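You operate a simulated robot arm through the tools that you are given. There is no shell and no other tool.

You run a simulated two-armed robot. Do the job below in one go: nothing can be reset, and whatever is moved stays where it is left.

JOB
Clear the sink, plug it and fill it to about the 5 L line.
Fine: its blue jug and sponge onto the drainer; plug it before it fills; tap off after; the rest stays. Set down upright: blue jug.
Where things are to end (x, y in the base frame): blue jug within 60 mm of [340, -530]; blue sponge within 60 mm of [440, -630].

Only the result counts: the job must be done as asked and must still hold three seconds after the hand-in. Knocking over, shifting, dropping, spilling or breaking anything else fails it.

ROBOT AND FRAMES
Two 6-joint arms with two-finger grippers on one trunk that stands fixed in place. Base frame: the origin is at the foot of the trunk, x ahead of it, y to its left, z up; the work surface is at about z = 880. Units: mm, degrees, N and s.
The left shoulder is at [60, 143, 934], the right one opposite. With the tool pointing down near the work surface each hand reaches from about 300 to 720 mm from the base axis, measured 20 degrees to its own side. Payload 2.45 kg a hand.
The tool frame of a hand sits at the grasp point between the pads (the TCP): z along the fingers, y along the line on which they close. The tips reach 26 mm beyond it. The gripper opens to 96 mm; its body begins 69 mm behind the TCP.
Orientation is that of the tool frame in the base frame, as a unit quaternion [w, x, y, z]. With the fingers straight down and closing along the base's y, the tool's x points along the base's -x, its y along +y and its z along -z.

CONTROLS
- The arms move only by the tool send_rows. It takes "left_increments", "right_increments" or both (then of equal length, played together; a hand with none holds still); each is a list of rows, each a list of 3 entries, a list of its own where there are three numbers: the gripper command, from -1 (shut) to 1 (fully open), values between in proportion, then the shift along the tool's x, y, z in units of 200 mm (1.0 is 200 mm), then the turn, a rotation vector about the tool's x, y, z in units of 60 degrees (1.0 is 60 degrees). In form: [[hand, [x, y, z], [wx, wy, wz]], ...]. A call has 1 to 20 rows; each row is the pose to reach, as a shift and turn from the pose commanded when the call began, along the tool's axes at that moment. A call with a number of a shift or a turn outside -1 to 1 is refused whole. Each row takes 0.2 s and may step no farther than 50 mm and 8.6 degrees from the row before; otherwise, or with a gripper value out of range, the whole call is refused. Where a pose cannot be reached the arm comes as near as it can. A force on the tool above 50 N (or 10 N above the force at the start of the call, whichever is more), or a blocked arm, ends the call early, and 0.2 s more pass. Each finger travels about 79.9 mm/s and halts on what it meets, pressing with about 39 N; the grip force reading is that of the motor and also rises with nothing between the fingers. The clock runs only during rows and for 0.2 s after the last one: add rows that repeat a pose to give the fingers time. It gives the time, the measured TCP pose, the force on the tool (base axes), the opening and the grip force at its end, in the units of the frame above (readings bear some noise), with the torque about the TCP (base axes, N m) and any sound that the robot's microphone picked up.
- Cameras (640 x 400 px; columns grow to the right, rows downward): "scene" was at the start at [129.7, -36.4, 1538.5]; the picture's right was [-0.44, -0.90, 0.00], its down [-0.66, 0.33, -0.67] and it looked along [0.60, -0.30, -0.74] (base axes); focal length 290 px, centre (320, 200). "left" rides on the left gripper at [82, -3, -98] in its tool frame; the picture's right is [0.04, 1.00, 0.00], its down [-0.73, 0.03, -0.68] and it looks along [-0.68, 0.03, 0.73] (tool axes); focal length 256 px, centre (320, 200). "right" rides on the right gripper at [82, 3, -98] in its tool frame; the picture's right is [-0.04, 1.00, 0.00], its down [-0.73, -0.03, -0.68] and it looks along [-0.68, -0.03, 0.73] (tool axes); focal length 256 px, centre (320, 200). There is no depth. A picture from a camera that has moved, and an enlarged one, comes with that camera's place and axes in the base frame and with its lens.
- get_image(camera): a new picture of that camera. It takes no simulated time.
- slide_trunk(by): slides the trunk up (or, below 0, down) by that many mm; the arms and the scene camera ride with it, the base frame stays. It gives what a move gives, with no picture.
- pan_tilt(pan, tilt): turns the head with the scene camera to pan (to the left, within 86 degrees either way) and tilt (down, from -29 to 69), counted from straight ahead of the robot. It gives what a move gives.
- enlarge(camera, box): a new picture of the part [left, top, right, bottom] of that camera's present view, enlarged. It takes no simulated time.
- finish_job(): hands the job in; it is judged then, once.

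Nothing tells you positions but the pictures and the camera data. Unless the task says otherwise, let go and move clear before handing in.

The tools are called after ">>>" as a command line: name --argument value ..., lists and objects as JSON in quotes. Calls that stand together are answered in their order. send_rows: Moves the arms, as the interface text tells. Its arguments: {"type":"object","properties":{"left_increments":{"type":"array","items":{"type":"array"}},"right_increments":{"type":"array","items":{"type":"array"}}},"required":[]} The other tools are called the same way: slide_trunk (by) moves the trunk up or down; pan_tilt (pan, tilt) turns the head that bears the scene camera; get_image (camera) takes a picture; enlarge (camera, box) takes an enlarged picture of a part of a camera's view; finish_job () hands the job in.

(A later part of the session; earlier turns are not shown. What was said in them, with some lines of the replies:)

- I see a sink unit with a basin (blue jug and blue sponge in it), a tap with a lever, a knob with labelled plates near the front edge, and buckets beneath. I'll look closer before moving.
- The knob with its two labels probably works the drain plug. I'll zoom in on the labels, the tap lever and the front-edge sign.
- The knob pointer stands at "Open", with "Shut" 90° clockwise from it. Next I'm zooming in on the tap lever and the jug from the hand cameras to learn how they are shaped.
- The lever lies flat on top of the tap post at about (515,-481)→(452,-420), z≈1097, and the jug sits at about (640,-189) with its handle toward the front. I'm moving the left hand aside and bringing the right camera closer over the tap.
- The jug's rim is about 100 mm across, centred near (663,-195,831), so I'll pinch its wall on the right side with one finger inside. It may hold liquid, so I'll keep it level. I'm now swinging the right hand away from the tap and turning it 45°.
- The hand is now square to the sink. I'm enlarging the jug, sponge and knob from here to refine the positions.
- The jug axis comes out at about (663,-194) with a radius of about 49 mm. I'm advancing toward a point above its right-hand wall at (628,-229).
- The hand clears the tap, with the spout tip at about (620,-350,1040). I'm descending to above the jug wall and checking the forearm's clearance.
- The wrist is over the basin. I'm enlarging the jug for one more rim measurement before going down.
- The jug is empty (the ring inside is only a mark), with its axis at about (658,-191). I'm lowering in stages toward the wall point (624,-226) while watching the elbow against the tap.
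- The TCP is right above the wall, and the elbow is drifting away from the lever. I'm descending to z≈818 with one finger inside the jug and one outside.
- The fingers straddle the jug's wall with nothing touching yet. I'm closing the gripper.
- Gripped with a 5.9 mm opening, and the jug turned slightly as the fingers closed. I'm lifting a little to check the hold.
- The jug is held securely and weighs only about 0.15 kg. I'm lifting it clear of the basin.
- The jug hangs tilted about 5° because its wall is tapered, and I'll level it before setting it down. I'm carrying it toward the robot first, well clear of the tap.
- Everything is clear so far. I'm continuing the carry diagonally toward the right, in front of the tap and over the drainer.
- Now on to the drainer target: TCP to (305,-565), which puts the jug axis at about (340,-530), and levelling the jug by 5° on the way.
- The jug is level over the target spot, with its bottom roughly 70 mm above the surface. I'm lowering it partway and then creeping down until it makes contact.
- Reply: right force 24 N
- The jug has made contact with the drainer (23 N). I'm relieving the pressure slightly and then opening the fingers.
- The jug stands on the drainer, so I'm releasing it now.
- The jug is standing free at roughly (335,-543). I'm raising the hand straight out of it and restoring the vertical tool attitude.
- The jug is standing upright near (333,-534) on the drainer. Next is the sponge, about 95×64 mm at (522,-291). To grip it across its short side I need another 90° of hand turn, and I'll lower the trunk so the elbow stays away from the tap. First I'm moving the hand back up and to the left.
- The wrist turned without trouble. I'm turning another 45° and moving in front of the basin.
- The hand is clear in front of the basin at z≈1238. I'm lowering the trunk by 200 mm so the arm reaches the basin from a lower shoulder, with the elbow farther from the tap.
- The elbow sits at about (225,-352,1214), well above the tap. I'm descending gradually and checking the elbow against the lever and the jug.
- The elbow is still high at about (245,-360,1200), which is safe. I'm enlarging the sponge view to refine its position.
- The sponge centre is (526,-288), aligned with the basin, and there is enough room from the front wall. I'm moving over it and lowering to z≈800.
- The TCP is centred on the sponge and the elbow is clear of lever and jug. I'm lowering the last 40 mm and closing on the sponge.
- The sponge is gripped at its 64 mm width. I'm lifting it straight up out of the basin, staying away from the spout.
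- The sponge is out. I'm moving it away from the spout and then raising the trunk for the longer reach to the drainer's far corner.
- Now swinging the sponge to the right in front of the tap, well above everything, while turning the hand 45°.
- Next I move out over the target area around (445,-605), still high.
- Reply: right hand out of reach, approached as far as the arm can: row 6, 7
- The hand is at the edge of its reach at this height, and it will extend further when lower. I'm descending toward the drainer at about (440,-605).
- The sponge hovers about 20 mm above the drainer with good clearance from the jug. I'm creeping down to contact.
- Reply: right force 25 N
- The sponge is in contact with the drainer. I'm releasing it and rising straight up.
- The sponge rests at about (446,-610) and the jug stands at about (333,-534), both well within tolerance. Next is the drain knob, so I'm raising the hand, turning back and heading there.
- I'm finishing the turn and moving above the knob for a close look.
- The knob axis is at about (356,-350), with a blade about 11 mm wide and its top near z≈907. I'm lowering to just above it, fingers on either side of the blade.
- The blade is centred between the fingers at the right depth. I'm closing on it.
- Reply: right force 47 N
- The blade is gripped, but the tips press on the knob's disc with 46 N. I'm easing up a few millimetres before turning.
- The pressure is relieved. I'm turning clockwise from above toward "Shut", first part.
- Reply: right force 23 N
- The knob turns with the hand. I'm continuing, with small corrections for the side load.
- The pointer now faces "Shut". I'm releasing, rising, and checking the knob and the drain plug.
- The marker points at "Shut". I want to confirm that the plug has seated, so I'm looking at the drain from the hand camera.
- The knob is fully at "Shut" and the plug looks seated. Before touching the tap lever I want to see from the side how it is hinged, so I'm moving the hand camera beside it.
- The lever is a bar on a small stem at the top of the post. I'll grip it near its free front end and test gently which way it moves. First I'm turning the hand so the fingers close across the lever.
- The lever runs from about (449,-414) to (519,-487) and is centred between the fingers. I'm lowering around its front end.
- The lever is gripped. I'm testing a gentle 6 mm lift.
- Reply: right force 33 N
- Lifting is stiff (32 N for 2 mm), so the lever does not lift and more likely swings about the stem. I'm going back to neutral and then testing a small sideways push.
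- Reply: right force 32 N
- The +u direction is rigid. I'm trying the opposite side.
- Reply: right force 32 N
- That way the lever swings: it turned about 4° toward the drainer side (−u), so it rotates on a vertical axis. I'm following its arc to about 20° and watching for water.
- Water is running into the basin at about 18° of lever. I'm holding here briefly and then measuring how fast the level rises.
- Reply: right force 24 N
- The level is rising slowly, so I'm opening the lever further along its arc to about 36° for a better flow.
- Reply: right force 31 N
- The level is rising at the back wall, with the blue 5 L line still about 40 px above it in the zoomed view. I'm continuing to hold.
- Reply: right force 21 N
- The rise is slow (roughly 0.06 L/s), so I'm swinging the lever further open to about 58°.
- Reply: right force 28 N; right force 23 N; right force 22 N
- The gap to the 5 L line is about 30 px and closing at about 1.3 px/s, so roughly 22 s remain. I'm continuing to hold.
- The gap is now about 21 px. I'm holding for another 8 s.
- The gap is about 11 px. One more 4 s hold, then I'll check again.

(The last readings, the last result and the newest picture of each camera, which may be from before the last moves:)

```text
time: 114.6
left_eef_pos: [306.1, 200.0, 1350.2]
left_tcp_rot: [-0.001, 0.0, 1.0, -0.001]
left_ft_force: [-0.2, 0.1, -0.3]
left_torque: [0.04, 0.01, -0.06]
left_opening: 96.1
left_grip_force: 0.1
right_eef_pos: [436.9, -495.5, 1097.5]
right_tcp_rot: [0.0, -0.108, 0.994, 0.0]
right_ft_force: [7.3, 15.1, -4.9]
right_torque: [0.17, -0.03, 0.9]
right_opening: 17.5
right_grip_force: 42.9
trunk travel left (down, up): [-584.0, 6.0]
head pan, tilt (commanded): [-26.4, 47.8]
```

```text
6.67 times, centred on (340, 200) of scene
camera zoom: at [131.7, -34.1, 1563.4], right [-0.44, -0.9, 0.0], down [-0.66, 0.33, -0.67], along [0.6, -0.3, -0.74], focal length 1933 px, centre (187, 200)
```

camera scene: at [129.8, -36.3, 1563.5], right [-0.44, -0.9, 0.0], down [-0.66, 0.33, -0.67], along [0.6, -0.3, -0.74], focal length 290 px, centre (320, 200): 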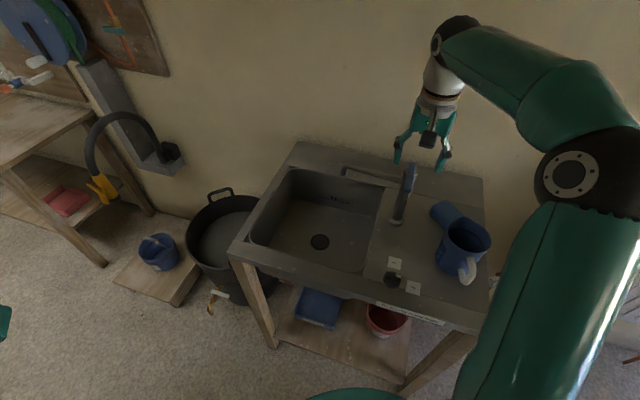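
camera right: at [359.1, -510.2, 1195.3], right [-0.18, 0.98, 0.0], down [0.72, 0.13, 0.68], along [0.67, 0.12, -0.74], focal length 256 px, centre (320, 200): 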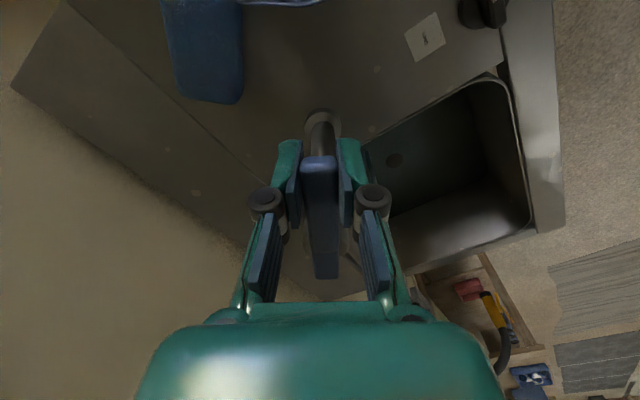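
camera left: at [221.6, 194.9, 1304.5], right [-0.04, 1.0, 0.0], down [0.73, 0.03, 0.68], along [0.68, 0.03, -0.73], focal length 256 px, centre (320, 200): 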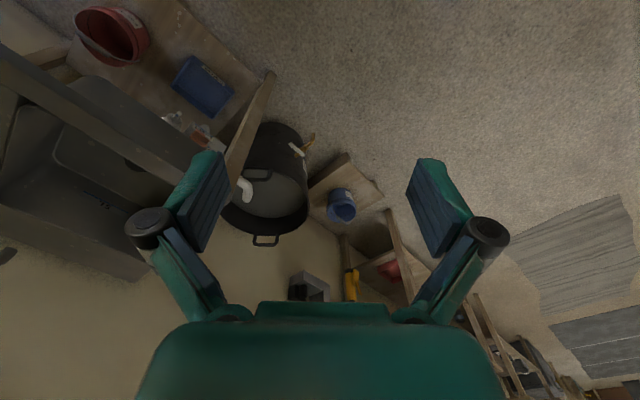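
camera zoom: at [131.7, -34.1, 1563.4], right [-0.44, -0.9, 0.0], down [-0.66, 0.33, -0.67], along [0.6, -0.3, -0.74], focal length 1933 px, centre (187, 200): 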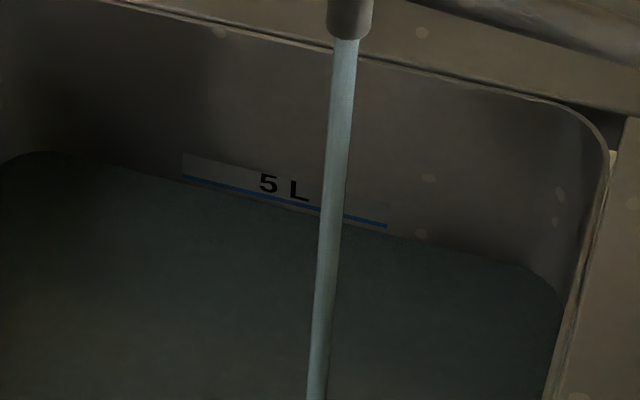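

About 6 px remain (about 5 s). I'm waiting a bit under 4 s and then swinging the lever back along its arc to the closed stop.

>>> send_rows --right_increments '[[-1, [0, 0, 0], [0, 0, 0]], [-1, [0, 0, 0], [0, 0, 0]], [-1, [0, 0, 0], [0, 0, 0]], [-1, [0, 0, 0], [0, 0, 0]], [-1, [0, 0, 0], [0, 0, 0]], [-1, [0, 0, 0], [0, 0, 0]], [-1, [0, 0, 0], [0, 0, 0]], [-1, [0, 0, 0], [0, 0, 0]], [-1, [0, 0, 0], [0, 0, 0]], [-1, [0, 0, 0], [0, 0, 0]], [-1, [0, 0, 0], [0, 0, 0]], [-1, [0, 0, 0], [0, 0, 0]], [-1, [0, 0, 0], [0, 0, 0]], [-1, [0, 0, 0], [0, 0, 0]], [-1, [0, 0, 0], [0, 0, 0]], [-1, [0, 0, 0], [0, 0, 0]], [-1, [0, 0, 0], [0, 0, 0]]]'

>>> send_rows --right_increments '[[-1, [-0.0054, 0.0495, 0], [0, 0, 0.125]], [-1, [-0.0172, 0.098, 0], [0, 0, 0.25]], [-1, [-0.0352, 0.145, 0], [0, 0, 0.375]], [-1, [-0.0593, 0.1885, 0], [0, 0, 0.5]], [-1, [-0.0885, 0.2293, 0], [0, 0, 0.625]], [-1, [-0.1235, 0.2655, 0], [0, 0, 0.75]], [-1, [-0.162, 0.297, 0], [0, 0, 0.875]], [-1, [-0.19, 0.315, 0], [0, 0, 0.958]], [-1, [-0.212, 0.3275, 0], [0, 0, 0.958]]]'

>>> get_image --camera "right"

>>> enlarge --camera "scene" --box '[240, 120, 480, 280]'

>>> enlarge --camera "scene" --box '[315, 190, 355, 220]'

```text
time: 118.2
left_eef_pos: [304.7, 201.1, 1350.2]
left_tcp_rot: [-0.001, 0.0, 1.0, -0.001]
left_ft_force: [0.2, 0.1, -0.6]
left_torque: [-0.03, 0.04, 0.0]
left_opening: 96.3
left_grip_force: 0.0
right_eef_pos: [437.0, -495.3, 1098.7]
right_tcp_rot: [-0.002, -0.109, 0.994, 0.0]
right_ft_force: [6.0, 14.6, -4.3]
right_torque: [0.2, -0.03, 0.93]
right_opening: 17.8
right_grip_force: 43.1
trunk travel left (down, up): [-584.0, 6.0]
head pan, tilt (commanded): [-26.4, 47.8]
```

```text
time: 120.2
left_eef_pos: [300.7, 200.7, 1350.7]
left_tcp_rot: [0.001, 0.0, 1.0, -0.001]
left_ft_force: [0.6, 0.3, 0.1]
left_torque: [0.01, -0.03, 0.0]
left_opening: 96.0
left_grip_force: 0.0
right_eef_pos: [458.4, -423.4, 1097.8]
right_tcp_rot: [-0.003, 0.383, 0.924, -0.001]
right_ft_force: [-17.2, 14.2, -10.4]
right_torque: [0.45, 0.1, 0.08]
right_opening: 17.6
right_grip_force: 42.7
trunk travel left (down, up): [-584.0, 6.0]
head pan, tilt (commanded): [-26.4, 47.8]
```

```text
taken
camera right: at [403.1, -362.6, 1195.6], right [0.74, 0.68, 0.0], down [0.5, -0.54, 0.68], along [0.46, -0.5, -0.74], focal length 256 px, centre (320, 200)
```

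right: 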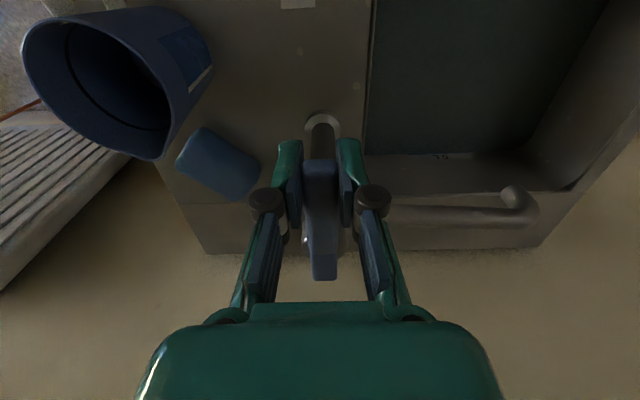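

```text
2.50 times, centred on (360, 200) of scene
camera zoom: at [127.1, -34.6, 1563.7], right [-0.45, -0.9, 0.0], down [-0.66, 0.33, -0.67], along [0.6, -0.3, -0.74], focal length 725 px, centre (220, 200)
```

zoom: 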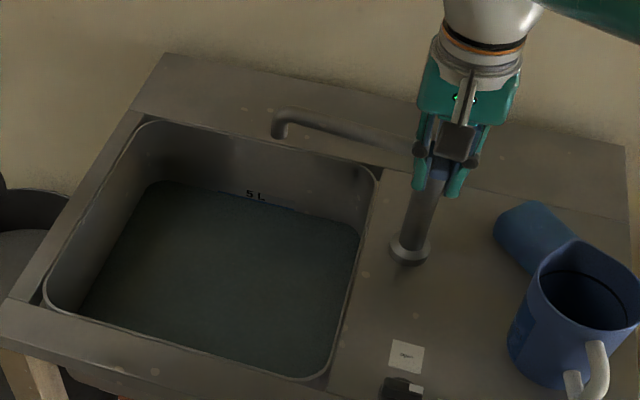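

```text
13.33 times, centred on (335, 205) of scene
camera zoom: at [127.1, -34.6, 1563.7], right [-0.45, -0.9, 0.0], down [-0.66, 0.33, -0.67], along [0.6, -0.3, -0.74], focal length 3866 px, centre (120, 133)
```

zoom: 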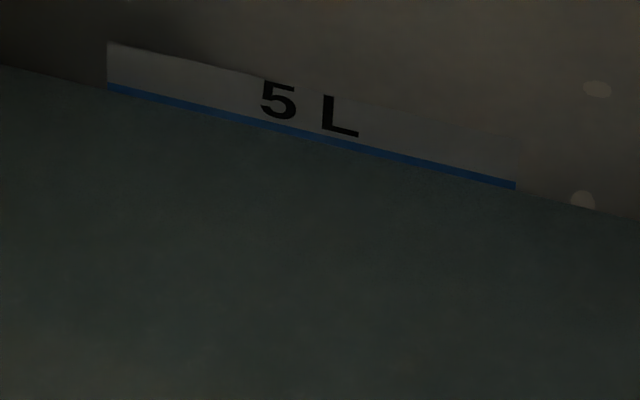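

The stream has stopped and the level sits right at the 5 L line. I'm nudging the lever gently against its closed stop to be sure, then checking.

>>> send_rows --right_increments '[[-1, [-0.006, 0.01, 0], [0, 0, 0]], [-1, [-0.006, 0.02, 0], [0, 0, 0]], [-1, [-0.006, 0.02, 0], [0, 0, 0]]]'

>>> get_image --camera "right"

>>> enlarge --camera "scene" --box '[300, 140, 400, 220]'

```text
time: 121.0
left_eef_pos: [300.3, 197.5, 1351.2]
left_tcp_rot: [0.001, -0.001, 1.0, 0.0]
left_ft_force: [-0.2, 0.4, -0.4]
left_torque: [0.02, -0.02, -0.01]
left_opening: 96.2
left_grip_force: 0.0
right_eef_pos: [457.9, -422.7, 1097.9]
right_tcp_rot: [-0.005, 0.384, 0.923, 0.0]
right_ft_force: [-31.6, 1.8, -11.2]
right_torque: [-0.37, 0.04, -0.83]
right_opening: 17.8
right_grip_force: 43.3
trunk travel left (down, up): [-584.0, 6.0]
head pan, tilt (commanded): [-26.4, 47.8]
```

```text
taken
camera right: at [404.0, -362.7, 1196.0], right [0.74, 0.68, -0.01], down [0.5, -0.54, 0.67], along [0.45, -0.5, -0.74], focal length 256 px, centre (320, 200)
```

right: 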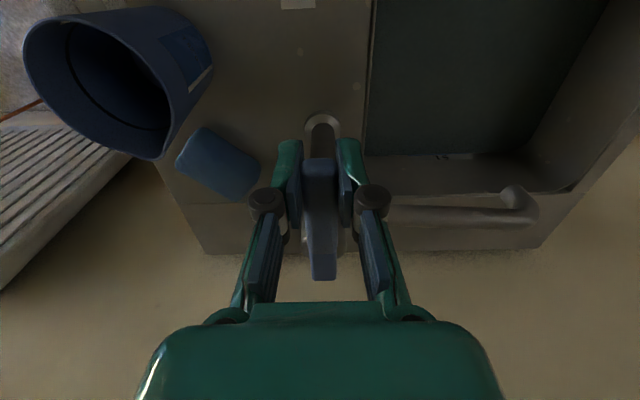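

```text
5.00 times, centred on (350, 180) of scene
camera zoom: at [124.3, -36.5, 1563.9], right [-0.45, -0.9, 0.0], down [-0.66, 0.33, -0.67], along [0.6, -0.3, -0.74], focal length 1450 px, centre (170, 300)
```

zoom: 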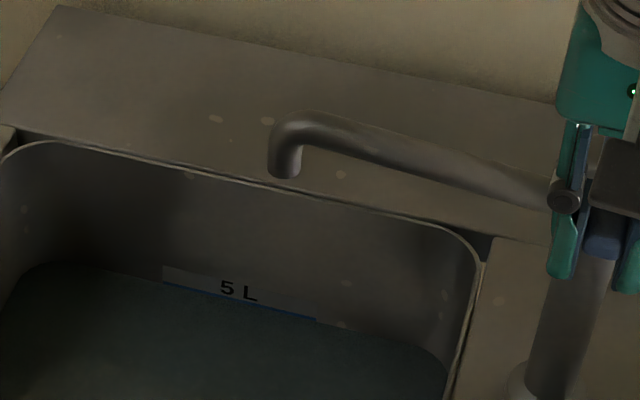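

The lever is firmly on its closed stop and no water is running. I'm relieving the load, opening the fingers and rising straight up.

>>> send_rows --right_increments '[[-1, [0.02, -0.014, 0], [0, 0, 0]], [-0.5, [0.02, -0.014, 0], [0, 0, 0]], [-0.1, [0.02, -0.014, 0], [0, 0, 0]], [0.1, [0.02, -0.014, 0], [0, 0, 0]]]'

>>> get_image --camera "right"

```text
time: 122.0
left_eef_pos: [303.4, 198.6, 1349.8]
left_tcp_rot: [0.0, 0.0, 1.0, 0.0]
left_ft_force: [0.3, 0.7, -0.1]
left_torque: [0.0, 0.03, -0.01]
left_opening: 96.0
left_grip_force: 0.1
right_eef_pos: [460.5, -421.0, 1098.1]
right_tcp_rot: [0.0, 0.383, 0.924, 0.0]
right_ft_force: [-0.3, 0.2, -0.8]
right_torque: [-0.05, -0.04, 0.01]
right_opening: 52.8
right_grip_force: 0.1
trunk travel left (down, up): [-584.0, 6.0]
head pan, tilt (commanded): [-26.4, 47.8]
```

```text
taken
camera right: at [405.6, -361.5, 1195.3], right [0.73, 0.68, 0.0], down [0.5, -0.54, 0.68], along [0.46, -0.5, -0.73], focal length 256 px, centre (320, 200)
```

right: 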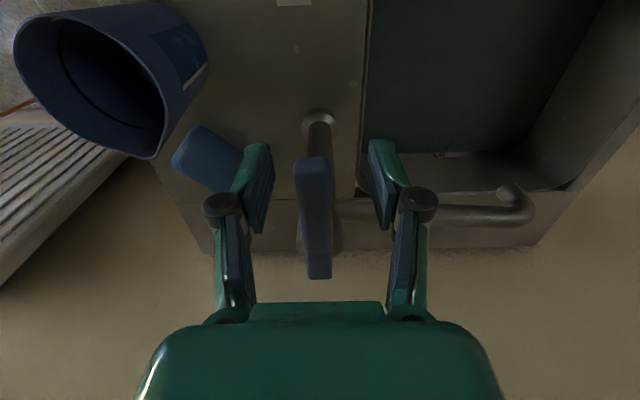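

>>> send_rows --right_increments '[[0.1, [0, 0, -0.1], [0, 0, 0]], [0.1, [0, 0, -0.25], [0, 0, 0]], [0.1, [0, 0, -0.42], [0, 0, 0]], [0.1, [0, 0, -0.6], [0, 0, 0]], [0.1, [0.15, -0.1, -0.75], [0, 0, 0]], [0.1, [0.3, -0.2, -0.8], [0, 0, 0]]]'

>>> get_image --camera "scene"

>>> get_image --camera "right"

>>> enlarge --camera "scene" --box '[300, 170, 380, 230]'

>>> enlarge --camera "scene" --box '[340, 140, 500, 320]'

```text
time: 123.4
left_eef_pos: [303.1, 199.5, 1351.1]
left_tcp_rot: [0.001, -0.001, 1.0, -0.001]
left_ft_force: [-0.6, -0.8, 0.7]
left_torque: [0.0, -0.02, 0.0]
left_opening: 96.2
left_grip_force: 0.0
right_eef_pos: [389.4, -405.3, 1259.7]
right_tcp_rot: [0.0, 0.381, 0.924, 0.001]
right_ft_force: [-0.7, -0.2, 0.8]
right_torque: [0.01, -0.04, 0.01]
right_opening: 53.0
right_grip_force: 0.0
trunk travel left (down, up): [-584.0, 6.0]
head pan, tilt (commanded): [-26.4, 47.8]
```

```text
taken
camera scene: at [128.6, -35.8, 1563.6], right [-0.44, -0.9, 0.0], down [-0.66, 0.33, -0.67], along [0.6, -0.3, -0.74], focal length 290 px, centre (320, 200)
```

scene: 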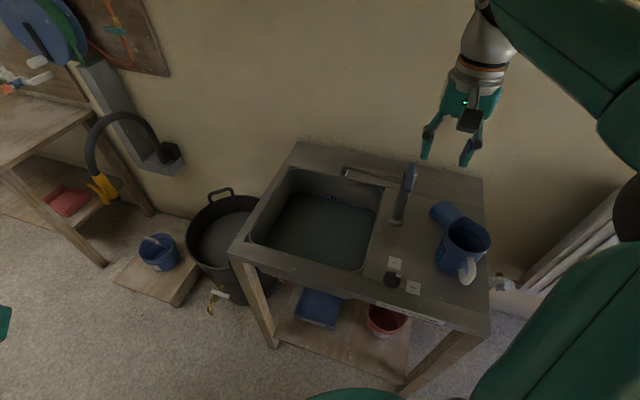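

```text
taken
camera right: at [333.9, -345.4, 1356.0], right [0.73, 0.68, 0.0], down [0.5, -0.54, 0.68], along [0.46, -0.5, -0.73], focal length 256 px, centre (320, 200)
```

right: 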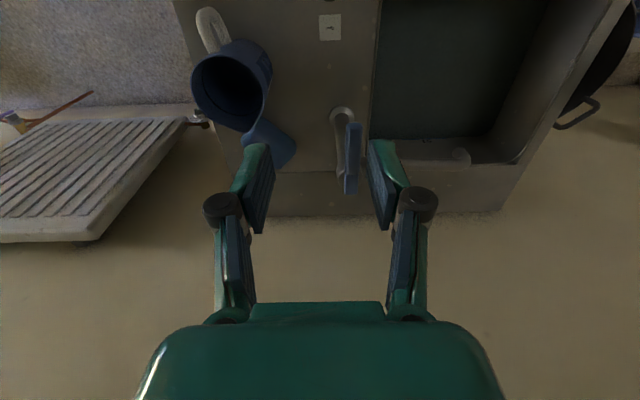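

```text
6.67 times, centred on (340, 200) of scene
camera zoom: at [128.6, -35.8, 1563.6], right [-0.44, -0.9, 0.0], down [-0.66, 0.33, -0.67], along [0.6, -0.3, -0.74], focal length 1933 px, centre (187, 200)
```

zoom: 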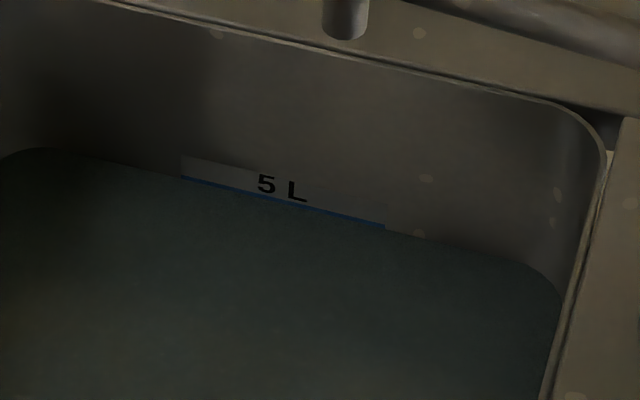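

```text
2.22 times, centred on (420, 230) of scene
camera zoom: at [128.6, -35.8, 1563.6], right [-0.44, -0.9, 0.0], down [-0.66, 0.33, -0.67], along [0.6, -0.3, -0.74], focal length 644 px, centre (98, 133)
```

zoom: 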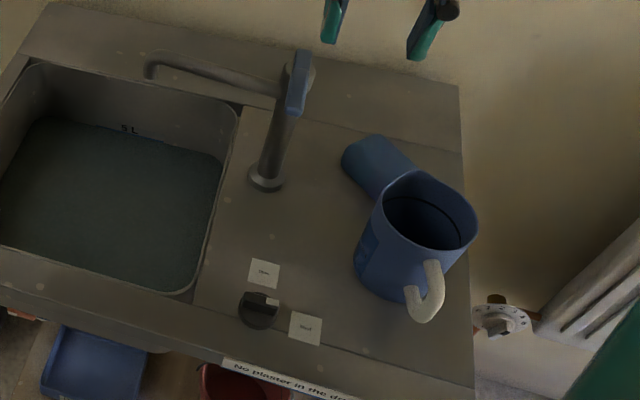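

Everything looks right: the water is on the 5 L line, the tap is off, the knob is at Shut, and the jug and sponge are on the drainer. I'm waiting a few seconds to confirm that the level holds.

>>> send_rows --right_increments '[[0.1, [0, 0, 0], [0, 0, 0]], [0.1, [0, 0, 0], [0, 0, 0]], [0.1, [0, 0, 0], [0, 0, 0]], [0.1, [0, 0, 0], [0, 0, 0]], [0.1, [0, 0, 0], [0, 0, 0]], [0.1, [0, 0, 0], [0, 0, 0]], [0.1, [0, 0, 0], [0, 0, 0]], [0.1, [0, 0, 0], [0, 0, 0]], [0.1, [0, 0, 0], [0, 0, 0]], [0.1, [0, 0, 0], [0, 0, 0]], [0.1, [0, 0, 0], [0, 0, 0]], [0.1, [0, 0, 0], [0, 0, 0]], [0.1, [0, 0, 0], [0, 0, 0]], [0.1, [0, 0, 0], [0, 0, 0]], [0.1, [0, 0, 0], [0, 0, 0]], [0.1, [0, 0, 0], [0, 0, 0]], [0.1, [0, 0, 0], [0, 0, 0]], [0.1, [0, 0, 0], [0, 0, 0]], [0.1, [0, 0, 0], [0, 0, 0]], [0.1, [0, 0, 0], [0, 0, 0]]]'

>>> enlarge --camera "scene" --box '[315, 190, 355, 220]'

>>> enlarge --camera "scene" --box '[300, 140, 420, 220]'

```text
time: 127.6
left_eef_pos: [303.7, 199.4, 1349.7]
left_tcp_rot: [-0.001, 0.0, 1.0, 0.0]
left_ft_force: [-1.3, 0.5, -0.6]
left_torque: [0.0, 0.03, 0.01]
left_opening: 96.2
left_grip_force: 0.1
right_eef_pos: [390.7, -405.9, 1257.7]
right_tcp_rot: [0.0, 0.382, 0.924, 0.0]
right_ft_force: [0.0, -0.3, -0.2]
right_torque: [0.01, 0.02, 0.01]
right_opening: 52.7
right_grip_force: 0.1
trunk travel left (down, up): [-584.0, 6.0]
head pan, tilt (commanded): [-26.4, 47.8]
```

```text
13.33 times, centred on (335, 205) of scene
camera zoom: at [129.7, -36.1, 1563.5], right [-0.44, -0.9, 0.0], down [-0.66, 0.33, -0.67], along [0.6, -0.3, -0.74], focal length 3866 px, centre (120, 133)
```

zoom: 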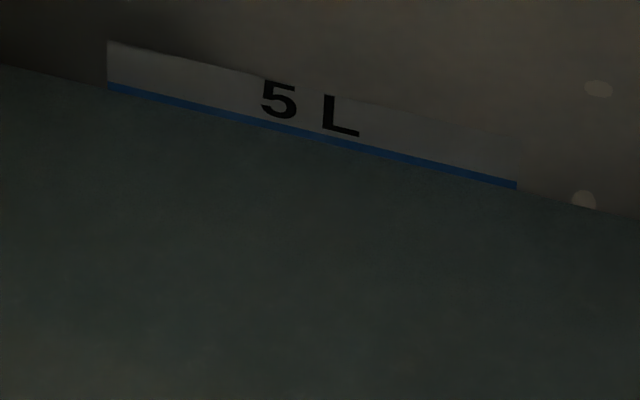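

```text
5.00 times, centred on (360, 180) of scene
camera zoom: at [129.7, -36.1, 1563.5], right [-0.44, -0.9, 0.0], down [-0.66, 0.33, -0.67], along [0.6, -0.3, -0.74], focal length 1450 px, centre (120, 300)
```

zoom: 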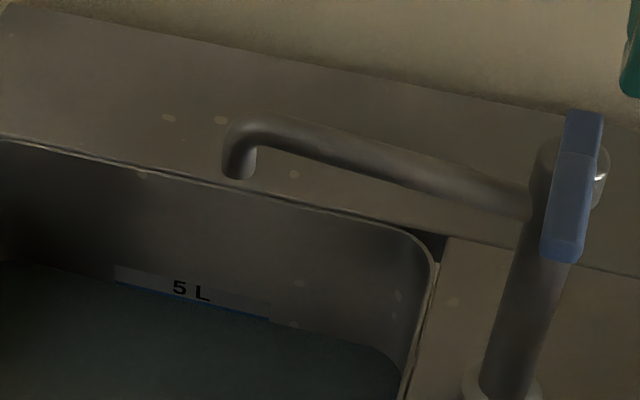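

The level has held steady on the 5 L line for several seconds and no water comes from the spout. The lever is back in its original closed position. The jug stands upright near (334,-537), the sponge lies near (446,-610), and both hands are clear, so I'm handing in.

>>> finish_job

```text
The job is handed in.
```

The sink is cleared, plugged and filled to the 5 L line. The job is handed in, though I got no verdict back. Just before handing in, I held for about 4 seconds: the water level stayed on the line and nothing came from the spout.

| Item | Where it ended | Distance from target |
|---|---|---|
| Blue jug | standing upright near (334, -537) on the drainer | about 10 mm |
| Blue sponge | near (446, -610) on the drainer | about 20 mm |

These positions are estimated from the camera pictures; my readings of the jug spread over about 25 mm. Both are well inside the 60 mm limit.

- **Plug:** I turned the drain knob from "Open" to "Shut" before any water ran.
- **Tap:** the lever swings sideways rather than lifting. I pushed it back against its closed stop and saw no drip.
- **Everything else:** I saw nothing knocked, shifted or spilled. Both hands were clear of the sink unit when I handed in.
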